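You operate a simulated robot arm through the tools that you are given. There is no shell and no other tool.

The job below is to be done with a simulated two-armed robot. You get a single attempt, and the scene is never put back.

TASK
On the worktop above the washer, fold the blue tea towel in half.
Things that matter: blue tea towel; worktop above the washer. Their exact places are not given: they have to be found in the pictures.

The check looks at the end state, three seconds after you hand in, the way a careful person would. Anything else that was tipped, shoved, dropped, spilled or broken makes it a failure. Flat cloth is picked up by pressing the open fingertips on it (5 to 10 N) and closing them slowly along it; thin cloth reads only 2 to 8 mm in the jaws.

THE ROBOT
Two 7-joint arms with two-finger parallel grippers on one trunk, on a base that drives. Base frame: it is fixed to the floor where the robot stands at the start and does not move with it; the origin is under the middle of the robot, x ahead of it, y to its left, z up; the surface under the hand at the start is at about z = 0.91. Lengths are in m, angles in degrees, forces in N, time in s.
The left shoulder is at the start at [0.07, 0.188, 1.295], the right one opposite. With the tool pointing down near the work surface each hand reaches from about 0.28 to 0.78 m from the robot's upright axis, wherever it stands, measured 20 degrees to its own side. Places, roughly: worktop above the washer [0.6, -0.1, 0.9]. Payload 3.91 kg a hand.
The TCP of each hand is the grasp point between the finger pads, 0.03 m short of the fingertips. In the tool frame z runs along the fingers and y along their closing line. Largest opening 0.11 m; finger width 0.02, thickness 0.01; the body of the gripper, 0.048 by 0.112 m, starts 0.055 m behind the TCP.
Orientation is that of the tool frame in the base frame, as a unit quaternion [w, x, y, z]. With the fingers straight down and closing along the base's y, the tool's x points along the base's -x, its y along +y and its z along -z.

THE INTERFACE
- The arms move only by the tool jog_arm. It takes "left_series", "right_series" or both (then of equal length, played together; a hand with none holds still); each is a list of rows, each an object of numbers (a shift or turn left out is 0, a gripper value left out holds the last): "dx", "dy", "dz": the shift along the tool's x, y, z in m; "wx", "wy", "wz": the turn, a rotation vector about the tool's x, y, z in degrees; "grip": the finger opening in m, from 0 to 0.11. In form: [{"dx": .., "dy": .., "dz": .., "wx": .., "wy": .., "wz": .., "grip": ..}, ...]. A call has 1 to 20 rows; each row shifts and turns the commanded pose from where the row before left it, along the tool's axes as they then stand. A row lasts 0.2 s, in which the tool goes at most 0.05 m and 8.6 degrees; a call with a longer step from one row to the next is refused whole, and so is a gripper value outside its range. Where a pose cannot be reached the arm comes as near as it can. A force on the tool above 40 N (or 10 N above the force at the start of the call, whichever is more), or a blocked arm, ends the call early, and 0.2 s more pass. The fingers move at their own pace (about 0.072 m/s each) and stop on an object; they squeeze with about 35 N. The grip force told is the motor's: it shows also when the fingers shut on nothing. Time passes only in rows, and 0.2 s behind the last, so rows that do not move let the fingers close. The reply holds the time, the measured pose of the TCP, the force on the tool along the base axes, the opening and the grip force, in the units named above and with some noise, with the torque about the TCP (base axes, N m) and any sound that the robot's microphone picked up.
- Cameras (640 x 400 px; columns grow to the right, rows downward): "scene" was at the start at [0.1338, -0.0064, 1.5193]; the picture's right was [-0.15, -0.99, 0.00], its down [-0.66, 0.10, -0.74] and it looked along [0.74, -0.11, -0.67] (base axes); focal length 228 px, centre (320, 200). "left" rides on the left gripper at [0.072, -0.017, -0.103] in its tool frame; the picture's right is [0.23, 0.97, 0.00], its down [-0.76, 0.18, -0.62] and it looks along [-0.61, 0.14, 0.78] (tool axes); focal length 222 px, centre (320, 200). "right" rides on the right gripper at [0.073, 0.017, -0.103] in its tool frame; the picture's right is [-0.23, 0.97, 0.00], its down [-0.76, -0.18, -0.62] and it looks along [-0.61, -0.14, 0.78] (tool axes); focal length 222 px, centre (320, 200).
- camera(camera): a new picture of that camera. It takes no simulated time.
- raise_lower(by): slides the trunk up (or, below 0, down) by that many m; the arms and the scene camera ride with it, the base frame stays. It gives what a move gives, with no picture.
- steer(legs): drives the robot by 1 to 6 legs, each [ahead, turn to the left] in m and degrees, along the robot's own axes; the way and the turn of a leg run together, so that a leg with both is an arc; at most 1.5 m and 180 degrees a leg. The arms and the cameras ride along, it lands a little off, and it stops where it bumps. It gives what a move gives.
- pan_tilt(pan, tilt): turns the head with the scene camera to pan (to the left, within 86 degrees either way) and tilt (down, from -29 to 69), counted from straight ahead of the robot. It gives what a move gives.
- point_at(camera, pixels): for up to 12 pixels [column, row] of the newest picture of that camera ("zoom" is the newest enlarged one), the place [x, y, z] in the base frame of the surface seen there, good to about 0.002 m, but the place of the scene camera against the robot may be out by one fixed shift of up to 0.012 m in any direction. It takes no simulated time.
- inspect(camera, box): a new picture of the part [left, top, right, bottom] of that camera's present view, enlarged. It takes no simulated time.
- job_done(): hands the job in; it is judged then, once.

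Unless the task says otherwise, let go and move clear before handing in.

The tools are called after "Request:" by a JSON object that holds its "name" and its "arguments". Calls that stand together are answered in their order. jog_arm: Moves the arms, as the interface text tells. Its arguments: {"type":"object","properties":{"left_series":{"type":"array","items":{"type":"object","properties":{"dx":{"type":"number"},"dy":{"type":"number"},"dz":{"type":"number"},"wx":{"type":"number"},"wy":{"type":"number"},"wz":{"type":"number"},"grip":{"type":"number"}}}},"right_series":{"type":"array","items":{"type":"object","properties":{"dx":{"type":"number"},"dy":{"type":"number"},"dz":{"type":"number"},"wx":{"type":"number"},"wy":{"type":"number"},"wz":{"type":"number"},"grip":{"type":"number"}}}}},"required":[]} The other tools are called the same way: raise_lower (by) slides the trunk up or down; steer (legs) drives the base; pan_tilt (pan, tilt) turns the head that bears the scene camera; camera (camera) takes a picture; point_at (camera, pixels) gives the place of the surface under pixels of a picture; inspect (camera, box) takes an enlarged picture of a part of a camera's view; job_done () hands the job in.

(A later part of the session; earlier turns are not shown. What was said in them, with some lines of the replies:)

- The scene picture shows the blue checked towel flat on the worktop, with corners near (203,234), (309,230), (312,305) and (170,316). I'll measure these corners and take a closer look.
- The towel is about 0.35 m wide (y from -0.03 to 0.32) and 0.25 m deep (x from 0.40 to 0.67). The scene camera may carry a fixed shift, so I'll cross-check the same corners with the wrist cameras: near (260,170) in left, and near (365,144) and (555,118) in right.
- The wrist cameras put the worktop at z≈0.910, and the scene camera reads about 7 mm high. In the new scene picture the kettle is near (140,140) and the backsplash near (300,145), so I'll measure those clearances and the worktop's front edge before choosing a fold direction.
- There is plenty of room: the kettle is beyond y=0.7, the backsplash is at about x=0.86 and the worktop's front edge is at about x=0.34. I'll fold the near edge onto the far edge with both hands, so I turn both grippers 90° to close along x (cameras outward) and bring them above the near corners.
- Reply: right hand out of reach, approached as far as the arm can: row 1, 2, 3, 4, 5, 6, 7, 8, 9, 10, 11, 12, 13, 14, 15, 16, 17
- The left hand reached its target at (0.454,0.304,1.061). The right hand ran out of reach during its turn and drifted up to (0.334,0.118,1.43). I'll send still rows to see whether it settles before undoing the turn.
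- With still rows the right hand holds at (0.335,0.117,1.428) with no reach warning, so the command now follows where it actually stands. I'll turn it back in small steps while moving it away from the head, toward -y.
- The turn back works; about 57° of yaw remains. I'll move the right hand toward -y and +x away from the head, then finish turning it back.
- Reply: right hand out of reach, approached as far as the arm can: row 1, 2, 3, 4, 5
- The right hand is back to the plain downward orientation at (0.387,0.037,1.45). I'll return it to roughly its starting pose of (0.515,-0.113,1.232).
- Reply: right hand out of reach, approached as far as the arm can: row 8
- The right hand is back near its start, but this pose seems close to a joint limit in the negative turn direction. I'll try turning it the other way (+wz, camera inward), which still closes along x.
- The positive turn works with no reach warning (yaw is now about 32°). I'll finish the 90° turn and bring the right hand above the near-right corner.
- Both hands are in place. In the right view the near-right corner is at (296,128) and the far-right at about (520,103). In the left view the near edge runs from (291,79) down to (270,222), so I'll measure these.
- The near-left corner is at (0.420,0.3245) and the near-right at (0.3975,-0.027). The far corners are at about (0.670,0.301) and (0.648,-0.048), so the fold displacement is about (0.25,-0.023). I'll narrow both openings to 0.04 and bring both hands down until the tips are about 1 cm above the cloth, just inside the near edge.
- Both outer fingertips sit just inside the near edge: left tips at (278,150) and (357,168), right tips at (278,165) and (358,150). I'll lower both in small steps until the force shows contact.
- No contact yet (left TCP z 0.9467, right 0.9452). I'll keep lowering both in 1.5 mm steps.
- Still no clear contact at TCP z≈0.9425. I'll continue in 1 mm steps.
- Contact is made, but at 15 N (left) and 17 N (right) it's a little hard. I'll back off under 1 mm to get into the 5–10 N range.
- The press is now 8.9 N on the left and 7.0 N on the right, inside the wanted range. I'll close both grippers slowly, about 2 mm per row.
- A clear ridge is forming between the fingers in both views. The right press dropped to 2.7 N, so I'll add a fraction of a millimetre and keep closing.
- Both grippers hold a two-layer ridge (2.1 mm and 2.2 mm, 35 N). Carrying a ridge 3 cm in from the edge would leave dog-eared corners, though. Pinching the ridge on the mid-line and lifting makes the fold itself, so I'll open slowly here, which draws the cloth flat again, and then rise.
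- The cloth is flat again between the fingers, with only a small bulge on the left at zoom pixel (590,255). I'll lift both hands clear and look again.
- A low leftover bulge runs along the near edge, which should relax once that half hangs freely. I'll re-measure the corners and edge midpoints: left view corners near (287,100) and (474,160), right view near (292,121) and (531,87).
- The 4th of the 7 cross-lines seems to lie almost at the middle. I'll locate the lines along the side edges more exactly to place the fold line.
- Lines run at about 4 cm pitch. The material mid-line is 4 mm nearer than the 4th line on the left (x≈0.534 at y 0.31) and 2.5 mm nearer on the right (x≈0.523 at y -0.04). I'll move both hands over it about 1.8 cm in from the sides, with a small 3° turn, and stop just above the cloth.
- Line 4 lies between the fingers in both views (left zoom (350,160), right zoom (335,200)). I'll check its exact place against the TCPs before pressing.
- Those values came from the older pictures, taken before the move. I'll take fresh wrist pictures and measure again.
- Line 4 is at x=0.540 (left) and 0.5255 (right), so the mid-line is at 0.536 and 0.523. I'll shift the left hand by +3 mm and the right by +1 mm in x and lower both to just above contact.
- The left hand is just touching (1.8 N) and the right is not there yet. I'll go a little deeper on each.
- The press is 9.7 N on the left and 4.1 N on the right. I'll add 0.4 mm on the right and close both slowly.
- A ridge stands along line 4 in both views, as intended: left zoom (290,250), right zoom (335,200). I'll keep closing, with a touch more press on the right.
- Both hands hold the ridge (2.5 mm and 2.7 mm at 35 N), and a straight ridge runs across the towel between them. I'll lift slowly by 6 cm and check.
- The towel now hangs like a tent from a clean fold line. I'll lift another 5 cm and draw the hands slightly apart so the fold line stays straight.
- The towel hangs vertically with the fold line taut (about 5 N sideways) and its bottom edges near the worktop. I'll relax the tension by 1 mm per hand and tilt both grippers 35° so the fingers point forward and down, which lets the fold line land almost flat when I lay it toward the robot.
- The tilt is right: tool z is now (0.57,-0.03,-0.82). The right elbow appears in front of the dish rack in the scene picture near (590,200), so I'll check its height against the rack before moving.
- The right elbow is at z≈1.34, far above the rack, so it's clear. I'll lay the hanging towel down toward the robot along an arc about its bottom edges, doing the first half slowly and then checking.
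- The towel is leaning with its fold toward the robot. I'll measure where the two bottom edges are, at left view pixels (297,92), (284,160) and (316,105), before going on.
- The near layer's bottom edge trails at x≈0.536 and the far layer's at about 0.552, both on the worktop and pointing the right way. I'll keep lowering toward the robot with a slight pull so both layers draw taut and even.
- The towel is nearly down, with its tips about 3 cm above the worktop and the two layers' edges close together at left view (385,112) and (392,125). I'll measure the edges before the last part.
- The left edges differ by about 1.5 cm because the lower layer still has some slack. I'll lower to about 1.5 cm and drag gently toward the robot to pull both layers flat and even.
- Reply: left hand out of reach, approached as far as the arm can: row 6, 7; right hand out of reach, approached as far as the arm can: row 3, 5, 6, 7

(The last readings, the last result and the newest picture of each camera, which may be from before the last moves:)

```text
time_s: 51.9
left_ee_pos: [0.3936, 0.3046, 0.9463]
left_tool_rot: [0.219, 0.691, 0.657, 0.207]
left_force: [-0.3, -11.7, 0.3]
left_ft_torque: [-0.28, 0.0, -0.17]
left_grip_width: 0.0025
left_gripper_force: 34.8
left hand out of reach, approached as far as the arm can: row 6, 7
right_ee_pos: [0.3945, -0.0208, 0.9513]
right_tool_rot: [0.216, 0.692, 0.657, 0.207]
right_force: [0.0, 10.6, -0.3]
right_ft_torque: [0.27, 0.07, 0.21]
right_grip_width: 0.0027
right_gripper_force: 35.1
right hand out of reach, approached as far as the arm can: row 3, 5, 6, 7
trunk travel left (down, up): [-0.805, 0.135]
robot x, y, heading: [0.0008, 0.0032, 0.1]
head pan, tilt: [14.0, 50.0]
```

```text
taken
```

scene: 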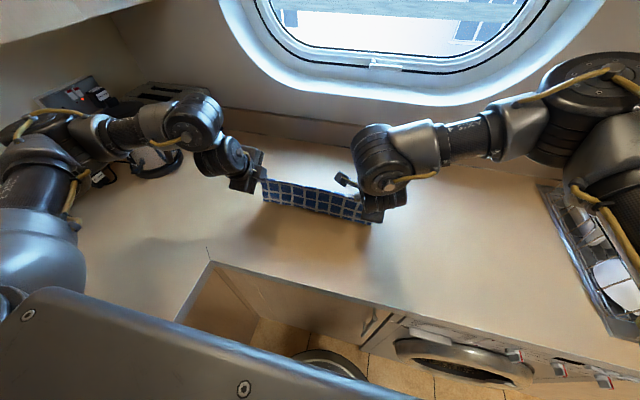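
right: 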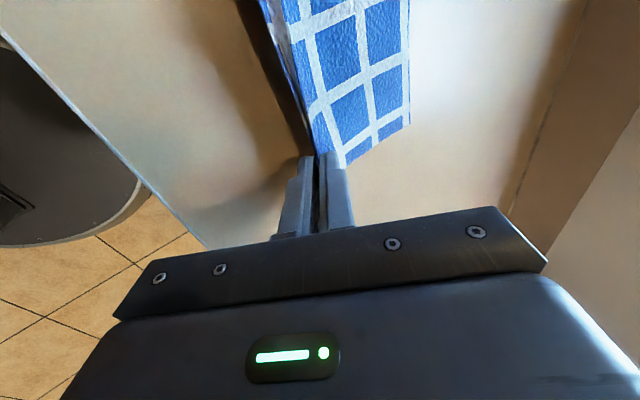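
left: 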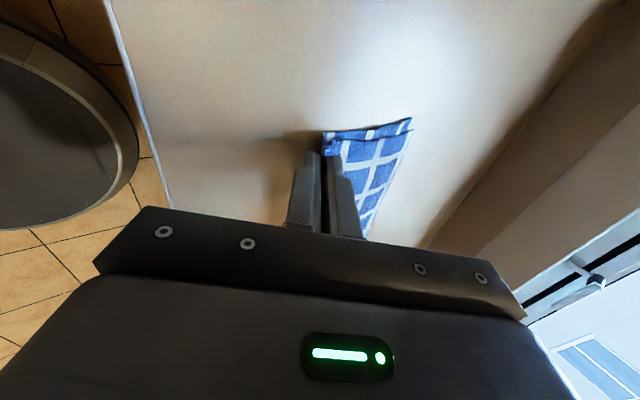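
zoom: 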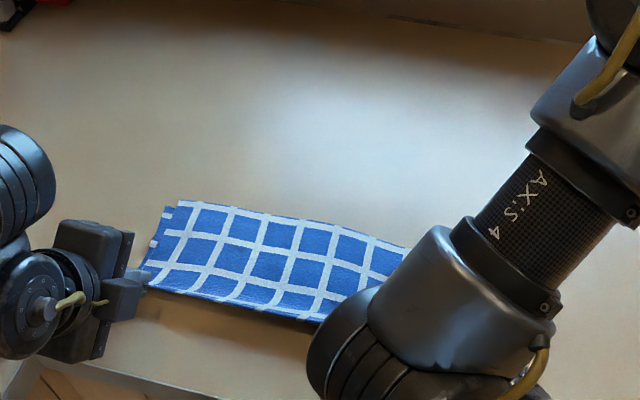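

The right hand reached its inner limit at x≈0.394 and the sideways tension rose to 11 N. I'll ease the tension by 1.5 mm per hand and measure both layers' edges.

Request:
{"name": "jog_arm", "arguments": {"left_series": [{"dx": -0.0015}, {}], "right_series": [{"dx": 0.0015}, {}]}}

Request:
{"name": "camera", "arguments": {"camera": "left"}}

Request:
{"name": "camera", "arguments": {"camera": "right"}}

Request:
{"name": "point_at", "arguments": {"camera": "left", "pixels": [[410, 120], [407, 135], [395, 165], [380, 195], [370, 130], [335, 133], [345, 145], [360, 160]]}}

Request:
{"name": "point_at", "arguments": {"camera": "right", "pixels": [[407, 10], [408, 70], [408, 120], [350, 160], [300, 30], [340, 80], [320, 100], [315, 60]]}}

Request:
{"name": "inspect", "arguments": {"camera": "left", "box": [290, 100, 430, 250]}}

```text
time_s: 52.5
left_ee_pos: [0.393, 0.3034, 0.9437]
left_tool_rot: [0.217, 0.692, 0.657, 0.208]
left_force: [0.5, -5.8, 0.6]
left_ft_torque: [-0.14, -0.02, -0.11]
left_grip_width: 0.0022
left_gripper_force: 35.7
right_ee_pos: [0.3949, -0.0201, 0.9495]
right_tool_rot: [0.217, 0.691, 0.657, 0.207]
right_force: [-0.7, 6.9, 0.2]
right_ft_torque: [0.17, 0.07, 0.13]
right_grip_width: 0.0029
right_gripper_force: 34.9
trunk travel left (down, up): [-0.805, 0.135]
robot x, y, heading: [0.0011, 0.0, -0.1]
head pan, tilt: [14.0, 50.0]
```

```text
taken
```

left: 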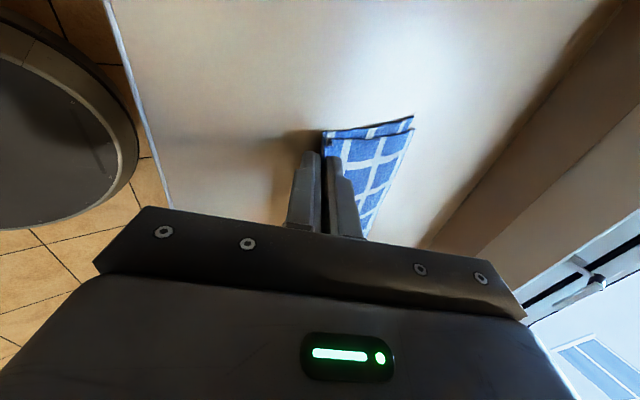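

```text
taken
```

right: 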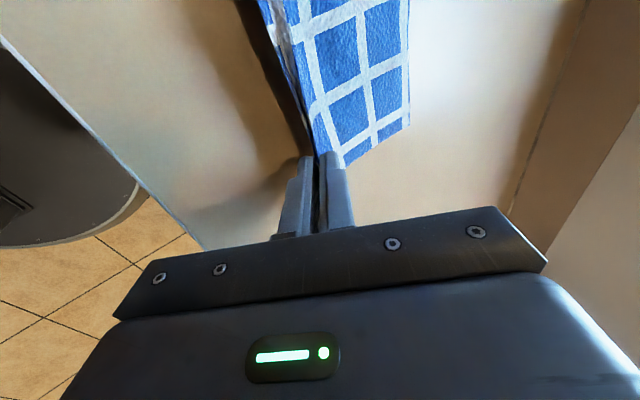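

```text
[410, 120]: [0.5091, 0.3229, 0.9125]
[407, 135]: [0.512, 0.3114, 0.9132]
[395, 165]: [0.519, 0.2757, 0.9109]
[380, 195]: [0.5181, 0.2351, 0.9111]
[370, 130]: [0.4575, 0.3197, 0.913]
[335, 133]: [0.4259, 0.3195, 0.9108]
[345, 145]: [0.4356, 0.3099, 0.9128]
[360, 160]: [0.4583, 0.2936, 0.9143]
```

```text
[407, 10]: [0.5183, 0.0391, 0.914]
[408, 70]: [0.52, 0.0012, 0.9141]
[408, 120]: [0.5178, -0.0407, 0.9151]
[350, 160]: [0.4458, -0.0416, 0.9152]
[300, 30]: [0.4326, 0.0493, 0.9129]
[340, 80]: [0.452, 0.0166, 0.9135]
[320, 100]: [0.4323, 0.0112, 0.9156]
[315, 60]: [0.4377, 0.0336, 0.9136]
```

```text
2.67 times, centred on (360, 175) of left
```

zoom: 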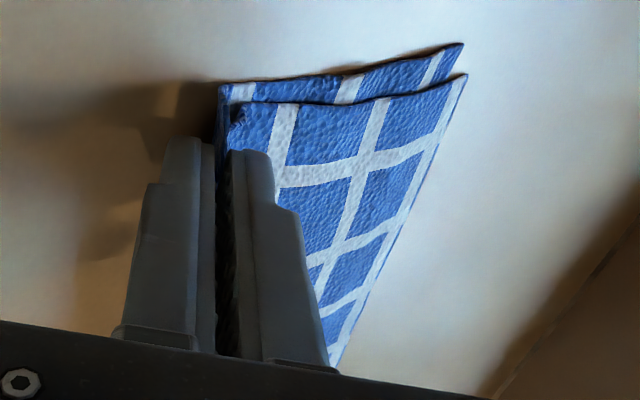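

The edges line up well: on the left the layers end at x≈0.509 and 0.515, and on the right at about 0.518. The right tip is still about 1.5 cm up, so I'll lower it slightly to match the left before letting go.

Request:
{"name": "jog_arm", "arguments": {"left_series": [{}, {}], "right_series": [{"dy": -0.0017, "dz": 0.0025}, {}]}}

```text
time_s: 53.1
left_ee_pos: [0.3932, 0.3042, 0.9444]
left_tool_rot: [0.219, 0.692, 0.656, 0.207]
left_force: [0.1, -7.3, 0.2]
left_ft_torque: [-0.14, 0.02, -0.14]
left_grip_width: 0.0026
left_gripper_force: 35.2
right_ee_pos: [0.3948, -0.0208, 0.9479]
right_tool_rot: [0.217, 0.691, 0.657, 0.207]
right_force: [0.4, 7.3, 0.3]
right_ft_torque: [0.16, 0.04, 0.12]
right_grip_width: 0.0026
right_gripper_force: 35.3
trunk travel left (down, up): [-0.805, 0.135]
robot x, y, heading: [0.0025, 0.0002, 0.2]
head pan, tilt: [14.0, 50.0]
```

Both hands are at about the same height now. I'll ease the last sideways tension and open the fingers slowly to 16 mm to let the fold go.

Request:
{"name": "jog_arm", "arguments": {"left_series": [{"dx": -0.0015}, {}, {"grip": 0.004}, {"grip": 0.006}, {"grip": 0.008}, {"grip": 0.01}, {"grip": 0.012}, {"grip": 0.014}, {"grip": 0.016}, {}, {}], "right_series": [{"dx": 0.0015}, {}, {"grip": 0.004}, {"grip": 0.006}, {"grip": 0.008}, {"grip": 0.01}, {"grip": 0.012}, {"grip": 0.014}, {"grip": 0.016}, {}, {}]}}

Request:
{"name": "inspect", "arguments": {"camera": "left", "box": [260, 100, 440, 260]}}

Request:
{"name": "inspect", "arguments": {"camera": "right", "box": [240, 0, 440, 200]}}

Request:
{"name": "inspect", "arguments": {"camera": "scene", "box": [200, 140, 420, 277]}}

```text
time_s: 55.5
left_ee_pos: [0.3945, 0.302, 0.9447]
left_tool_rot: [0.218, 0.692, 0.656, 0.208]
left_force: [2.5, 1.7, 5.1]
left_ft_torque: [0.05, -0.14, 0.02]
left_grip_width: 0.0135
left_gripper_force: 0.0
right_ee_pos: [0.3963, -0.0195, 0.9479]
right_tool_rot: [0.217, 0.691, 0.657, 0.207]
right_force: [0.5, -0.4, 0.2]
right_ft_torque: [0.0, 0.04, -0.04]
right_grip_width: 0.0159
right_gripper_force: 0.1
trunk travel left (down, up): [-0.805, 0.135]
robot x, y, heading: [0.0001, -0.002, 0.0]
head pan, tilt: [14.0, 50.0]
```

```text
2.50 times, centred on (350, 180) of left
```

zoom: 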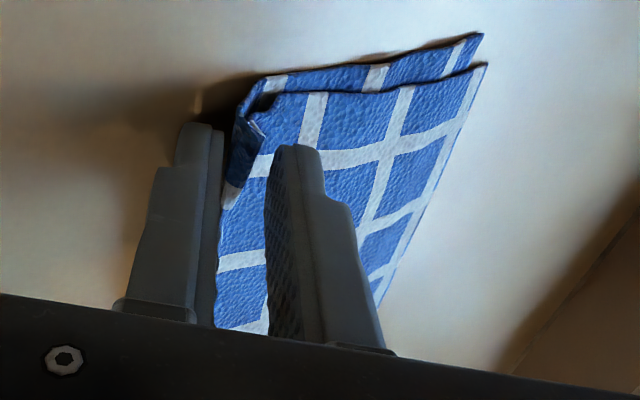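

```text
2.00 times, centred on (340, 100) of right
```

zoom: 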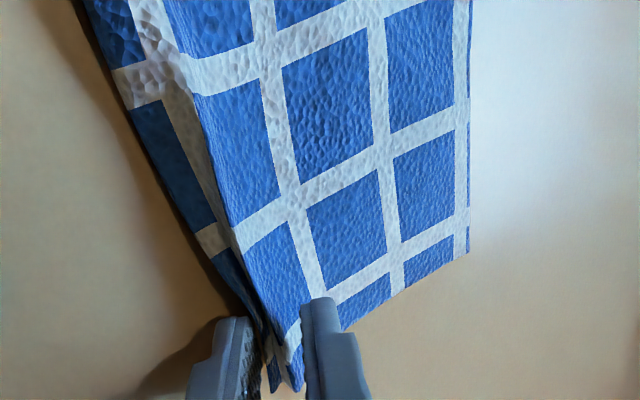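

```text
2.91 times, centred on (310, 208) of scene
```

zoom: 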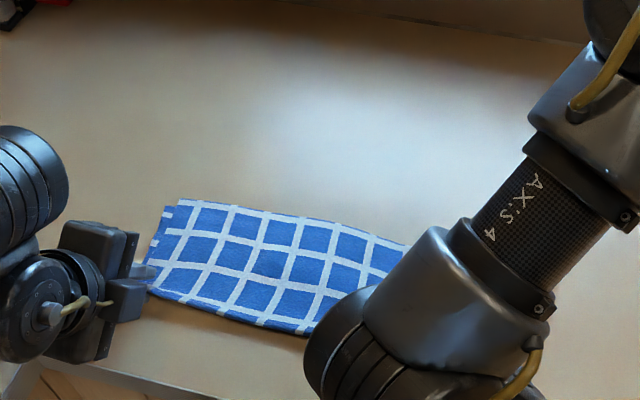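

The fold has been let go and is lying outward. The left lower finger just touches the worktop (5 N), so I'll withdraw both hands back along their fingers and up.

Request:
{"name": "jog_arm", "arguments": {"left_series": [{"dz": -0.006}, {"dz": -0.008}, {"dz": -0.01}, {"dz": -0.01}, {}], "right_series": [{"dz": -0.006}, {"dz": -0.008}, {"dz": -0.01}, {"dz": -0.01}, {}]}}

Request:
{"name": "inspect", "arguments": {"camera": "left", "box": [260, 100, 440, 260]}}

Request:
{"name": "inspect", "arguments": {"camera": "right", "box": [240, 0, 440, 200]}}

Request:
{"name": "inspect", "arguments": {"camera": "scene", "box": [200, 140, 420, 277]}}

```text
time_s: 56.7
left_ee_pos: [0.3975, 0.3083, 0.9497]
left_tool_rot: [0.218, 0.692, 0.656, 0.206]
left_force: [0.3, 0.3, 0.3]
left_ft_torque: [-0.02, 0.01, -0.01]
left_grip_width: 0.0158
left_gripper_force: 0.1
left hand out of reach, approached as far as the arm can: row 1, 2, 3, 4
right_ee_pos: [0.3904, -0.0221, 0.9769]
right_tool_rot: [0.215, 0.691, 0.658, 0.206]
right_force: [0.4, -0.1, 0.2]
right_ft_torque: [0.02, -0.02, 0.0]
right_grip_width: 0.016
right_gripper_force: 0.1
right hand out of reach, approached as far as the arm can: row 1, 2, 3, 4
trunk travel left (down, up): [-0.805, 0.135]
robot x, y, heading: [0.0029, -0.0022, -0.1]
head pan, tilt: [14.0, 50.0]
```

```text
2.50 times, centred on (350, 180) of left
```

zoom: 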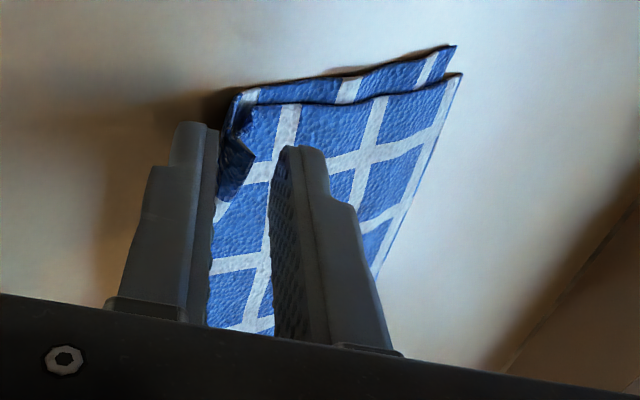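

```text
2.00 times, centred on (340, 100) of right
```

zoom: 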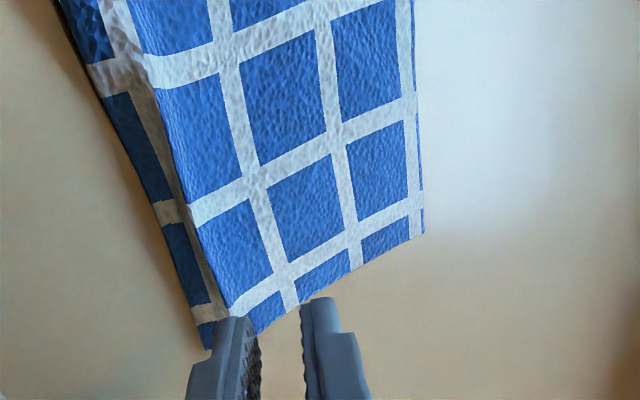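

```text
2.91 times, centred on (310, 208) of scene
```

zoom: 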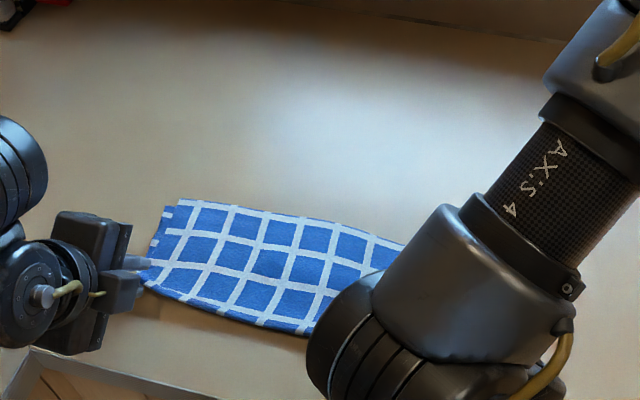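

The left hand is at its reach limit, and lifting straight up could catch the fold lip that leans on its lower finger. Backing the base 6 cm slides both hands out horizontally, away from the fold.

Request:
{"name": "steer", "arguments": {"legs": [[-0.06, 0]]}}

Request:
{"name": "inspect", "arguments": {"camera": "left", "box": [260, 100, 440, 260]}}

Request:
{"name": "inspect", "arguments": {"camera": "right", "box": [240, 0, 440, 200]}}

Request:
{"name": "camera", "arguments": {"camera": "scene"}}

```text
time_s: 57.6
left_ee_pos: [0.3431, 0.308, 0.9484]
left_tool_rot: [0.218, 0.693, 0.656, 0.207]
left_force: [-0.1, 0.2, -0.1]
left_ft_torque: [0.02, 0.0, 0.0]
left_grip_width: 0.0157
left_gripper_force: 0.1
right_ee_pos: [0.3355, -0.0229, 0.9766]
right_tool_rot: [0.216, 0.692, 0.657, 0.205]
right_force: [0.6, 1.1, 0.7]
right_ft_torque: [-0.02, 0.02, 0.01]
right_grip_width: 0.0159
right_gripper_force: 0.0
trunk travel left (down, up): [-0.805, 0.135]
robot x, y, heading: [-0.058, -0.0014, 0.3]
head pan, tilt: [14.0, 50.0]
```

```text
2.50 times, centred on (350, 180) of left
```

zoom: 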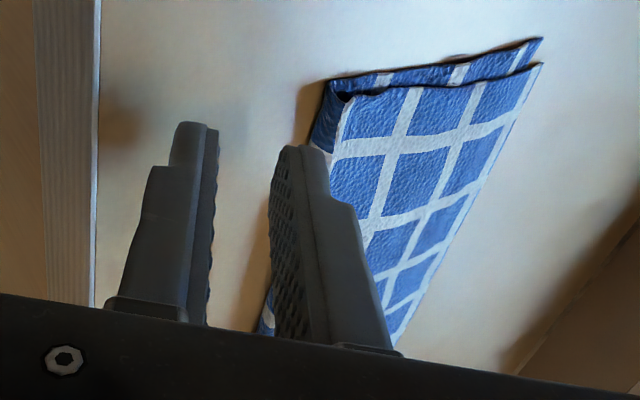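

```text
2.00 times, centred on (340, 100) of right
```

zoom: 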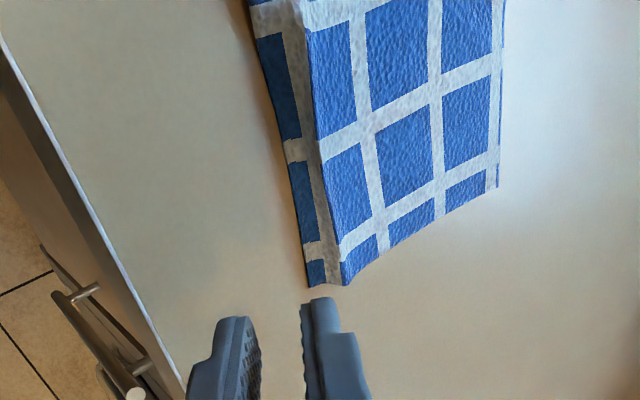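

```text
taken
```

scene: 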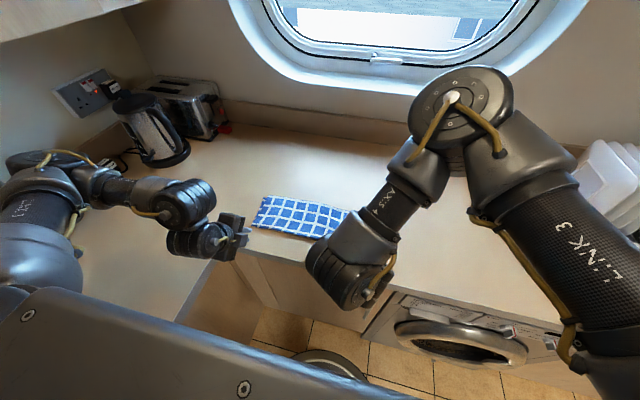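

The towel is folded with the fold edge facing the robot, and both hands are clear of it. I'll raise both hands straight up to get an open view.

Request:
{"name": "jog_arm", "arguments": {"left_series": [{"dy": 0.01148, "dz": -0.01638}, {"dy": 0.01148, "dz": -0.01638}, {"dy": 0.01148, "dz": -0.01638}, {"dy": 0.01148, "dz": -0.01638}, {"dy": 0.01148, "dz": -0.01638}, {}], "right_series": [{"dy": 0.01148, "dz": -0.01638}, {"dy": 0.01148, "dz": -0.01638}, {"dy": 0.01148, "dz": -0.01638}, {"dy": 0.01148, "dz": -0.01638}, {"dy": 0.01148, "dz": -0.01638}, {}]}}

Request:
{"name": "camera", "arguments": {"camera": "scene"}}

Request:
{"name": "camera", "arguments": {"camera": "left"}}

Request:
{"name": "camera", "arguments": {"camera": "right"}}

```text
time_s: 59.0
left_ee_pos: [0.3729, 0.3116, 1.0211]
left_tool_rot: [0.22, 0.697, 0.652, 0.2]
left_force: [0.3, 0.8, 0.1]
left_ft_torque: [-0.03, -0.03, 0.0]
left_grip_width: 0.0159
left_gripper_force: 0.0
left hand out of reach, approached as far as the arm can: row 1, 2, 3, 4, 5
right_ee_pos: [0.3334, -0.02, 1.0782]
right_tool_rot: [0.217, 0.691, 0.658, 0.206]
right_force: [0.0, -0.8, 0.0]
right_ft_torque: [0.02, 0.03, 0.04]
right_grip_width: 0.0159
right_gripper_force: 0.1
trunk travel left (down, up): [-0.805, 0.135]
robot x, y, heading: [-0.058, -0.0009, -0.1]
head pan, tilt: [14.0, 50.0]
```

```text
taken
```

scene: 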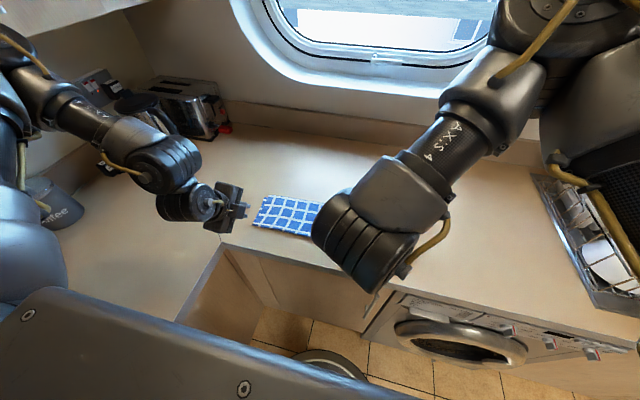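

```text
taken
```

left: 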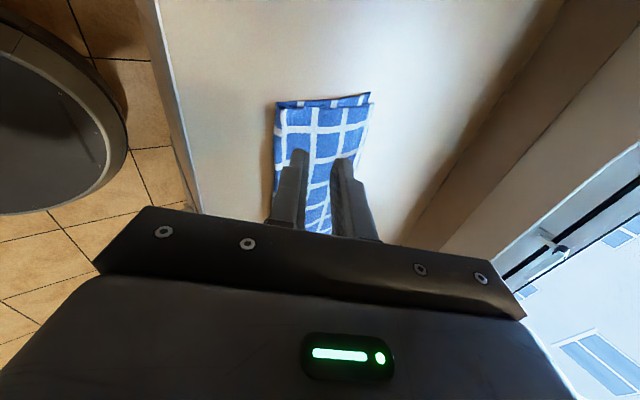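

```text
taken
```

right: 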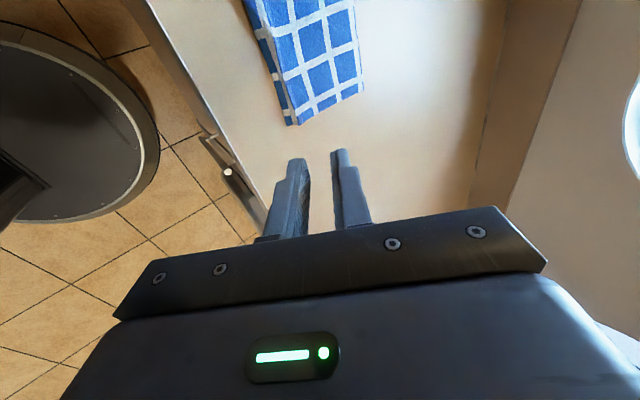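

Both hands are up. The left drifted a little at its reach limit, but it's well above the towel. I'll undo the tilt on both hands, then raise them.

Request:
{"name": "jog_arm", "arguments": {"left_series": [{"wx": 5}, {"wx": 5}, {"wx": 5}, {"wx": 5}, {"wx": 5}, {"wx": 5}, {"wx": 5}, {}], "right_series": [{"wx": 5}, {"wx": 5}, {"wx": 5}, {"wx": 5}, {"wx": 5}, {"wx": 5}, {"wx": 5}, {}]}}

Request:
{"name": "camera", "arguments": {"camera": "scene"}}

Request:
{"name": "camera", "arguments": {"camera": "left"}}

```text
time_s: 60.8
left_ee_pos: [0.3729, 0.3085, 1.022]
left_tool_rot: [0.0, 0.726, 0.687, 0.0]
left_force: [-0.8, 0.1, -0.3]
left_ft_torque: [0.0, -0.02, -0.01]
left_grip_width: 0.0161
left_gripper_force: 0.0
right_ee_pos: [0.3336, -0.024, 1.0763]
right_tool_rot: [-0.003, 0.725, 0.689, -0.001]
right_force: [0.1, 0.0, 0.4]
right_ft_torque: [-0.01, 0.05, 0.03]
right_grip_width: 0.0161
right_gripper_force: 0.0
trunk travel left (down, up): [-0.805, 0.135]
robot x, y, heading: [-0.0602, 0.002, 0.0]
head pan, tilt: [14.0, 50.0]
```

```text
taken
```

scene: 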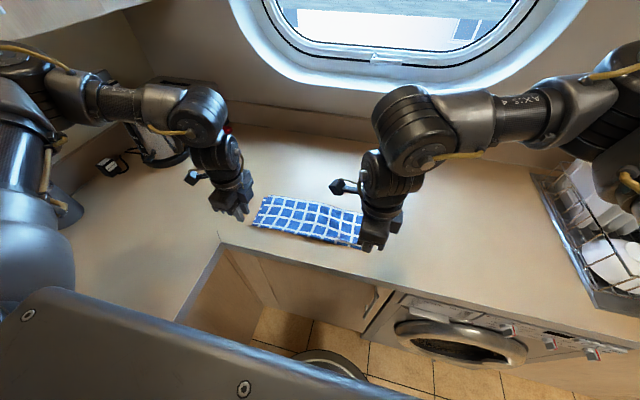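

```text
taken
```

left: 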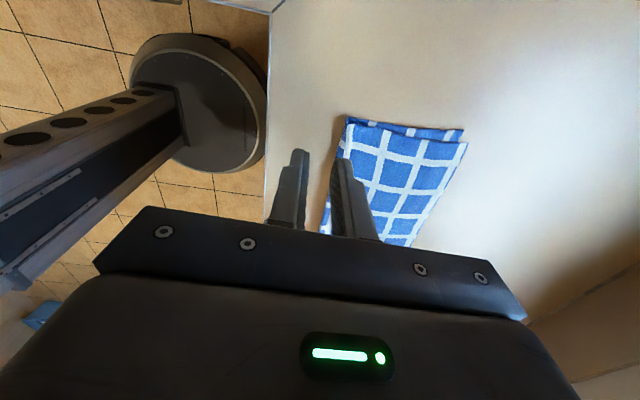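

The folded towel is now mostly visible. I'll raise both hands and move them outward so the whole towel can be inspected.

Request:
{"name": "jog_arm", "arguments": {"left_series": [{"dx": 0.01, "dz": -0.02}, {"dx": 0.015, "dz": -0.02}, {"dx": 0.015, "dz": -0.02}, {"dx": 0.015, "dz": -0.02}, {"dx": 0.015, "dz": -0.02}, {}], "right_series": [{"dx": -0.02, "dz": -0.02}, {"dx": -0.03, "dz": -0.02}, {"dx": -0.03, "dz": -0.02}, {"dx": -0.03, "dz": -0.01}, {"dx": -0.03, "dz": -0.01}, {}]}}

Request:
{"name": "camera", "arguments": {"camera": "scene"}}

Request:
{"name": "inspect", "arguments": {"camera": "scene", "box": [225, 160, 385, 260]}}

Request:
{"name": "camera", "arguments": {"camera": "left"}}

Request:
{"name": "camera", "arguments": {"camera": "right"}}

```text
time_s: 62.2
left_ee_pos: [0.3776, 0.3795, 1.12]
left_tool_rot: [0.001, 0.726, 0.687, 0.0]
left_force: [-0.3, 0.0, 0.1]
left_ft_torque: [0.02, -0.01, -0.02]
left_grip_width: 0.0158
left_gripper_force: 0.2
right_ee_pos: [0.3267, -0.1625, 1.1576]
right_tool_rot: [-0.002, 0.726, 0.688, -0.001]
right_force: [0.7, -0.7, 0.0]
right_ft_torque: [0.0, -0.01, 0.0]
right_grip_width: 0.0159
right_gripper_force: 0.1
trunk travel left (down, up): [-0.805, 0.135]
robot x, y, heading: [-0.0602, 0.0008, -0.1]
head pan, tilt: [14.0, 50.0]
```

```text
taken
```

scene: 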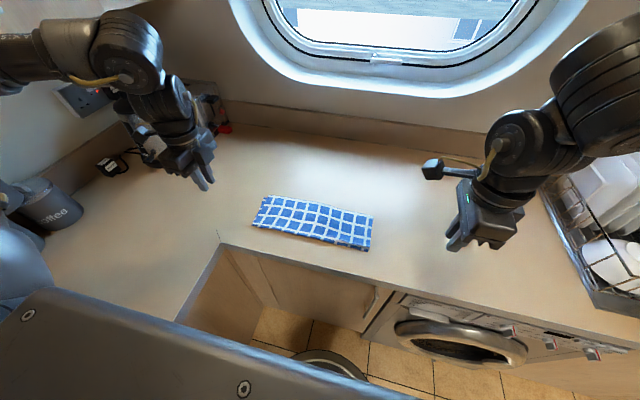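

```text
4.00 times, centred on (305, 210) of scene
```

zoom: 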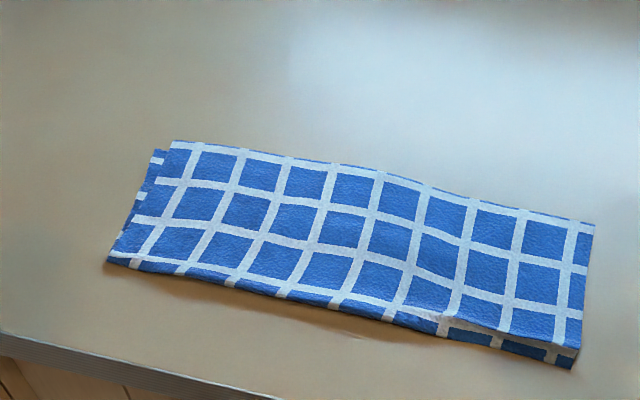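

```text
taken
```

left: 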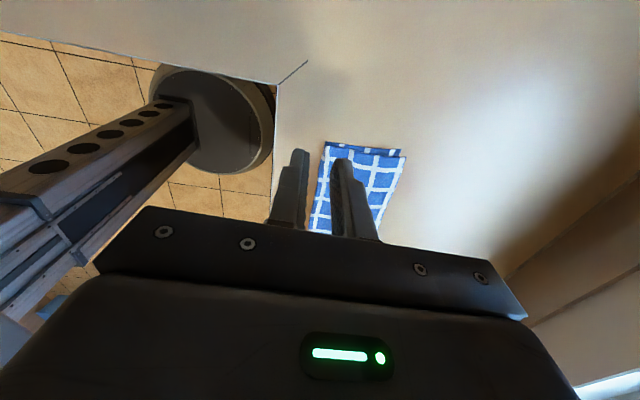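

```text
taken
```

right: 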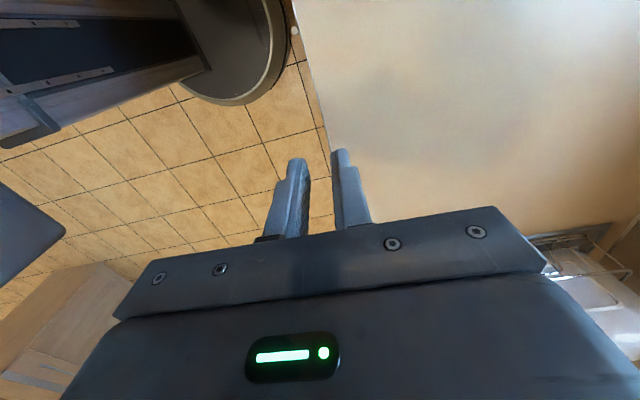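

The towel is folded in half, with the layers' far edges together and the lower layer showing by about 1 cm on the left (zoom (140,190)). The fold looks puffy at the right end (zoom (510,345)), so I'll measure its shape and height.

Request:
{"name": "point_at", "arguments": {"camera": "zoom", "pixels": [[174, 144], [156, 153], [109, 259], [592, 226], [571, 365], [578, 345], [450, 318], [450, 335], [330, 300], [190, 262], [500, 322], [380, 175]]}}

Request:
{"name": "point_at", "arguments": {"camera": "left", "pixels": [[404, 158], [399, 151], [326, 143], [323, 152], [318, 190], [312, 225]]}}

Request:
{"name": "inspect", "arguments": {"camera": "scene", "box": [320, 205, 384, 255]}}

Request:
{"name": "inspect", "arguments": {"camera": "scene", "box": [240, 185, 304, 235]}}

```text
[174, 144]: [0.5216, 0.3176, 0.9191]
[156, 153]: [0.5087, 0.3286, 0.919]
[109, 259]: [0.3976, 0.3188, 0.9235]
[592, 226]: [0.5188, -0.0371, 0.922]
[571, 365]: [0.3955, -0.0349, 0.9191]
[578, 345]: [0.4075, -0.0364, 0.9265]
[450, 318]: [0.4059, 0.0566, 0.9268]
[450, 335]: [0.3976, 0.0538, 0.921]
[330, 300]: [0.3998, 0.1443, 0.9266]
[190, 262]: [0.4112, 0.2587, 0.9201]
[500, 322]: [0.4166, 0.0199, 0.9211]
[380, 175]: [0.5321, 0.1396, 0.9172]
```

```text
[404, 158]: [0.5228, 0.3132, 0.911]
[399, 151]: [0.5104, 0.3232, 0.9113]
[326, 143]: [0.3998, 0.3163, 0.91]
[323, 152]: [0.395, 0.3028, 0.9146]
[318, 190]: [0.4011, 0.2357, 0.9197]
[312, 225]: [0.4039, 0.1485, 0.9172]
```

```text
8.00 times, centred on (352, 230) of scene
```

zoom: 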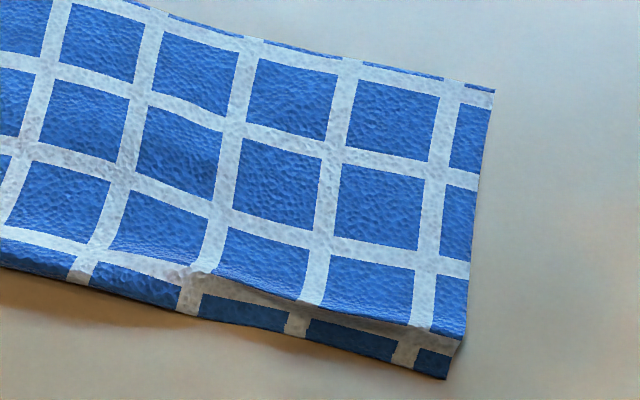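

```text
8.00 times, centred on (272, 210) of scene
```

zoom: 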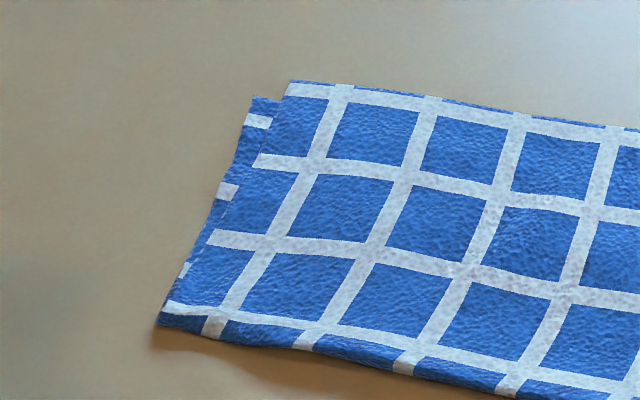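

The folded towel measures x 0.395–0.522 and y -0.036–0.327, so about 0.127 m deep, which is half of the original 0.25 m. It's under about 1 cm high, with corner pairs within about 1.6 cm of each other. Both hands are empty and well clear, and the kettle and the visible part of the dish rack look undisturbed in the pictures, so I'm handing in.

Request:
{"name": "job_done", "arguments": {}}

```text
The job is handed in.
```

The blue tea towel is folded in half on the worktop and the job is handed in; I haven't seen the result of the check.

- **Fold:** I pinched the towel along its middle line with both hands, lifted it, and laid it down toward the robot. The fold edge now faces the robot. The towel measures about 0.127 m deep, down from about 0.25 m.
- **Alignment:** the one pair of corners I could measure, on the left, is about 1.6 cm apart. The lower layer shows by about 1 cm on that side, because the towel was slightly skewed to begin with. I left it rather than risk disturbing the fold.
- **Height:** the fold edge stands about 1 cm high and is a little puffy at the right end.
- **Surroundings:** no bumps were reported, and the kettle and the visible part of the dish rack look undisturbed. Both hands are empty and clear of the towel. I backed the base about 6 cm to withdraw the hands, and it is still there.
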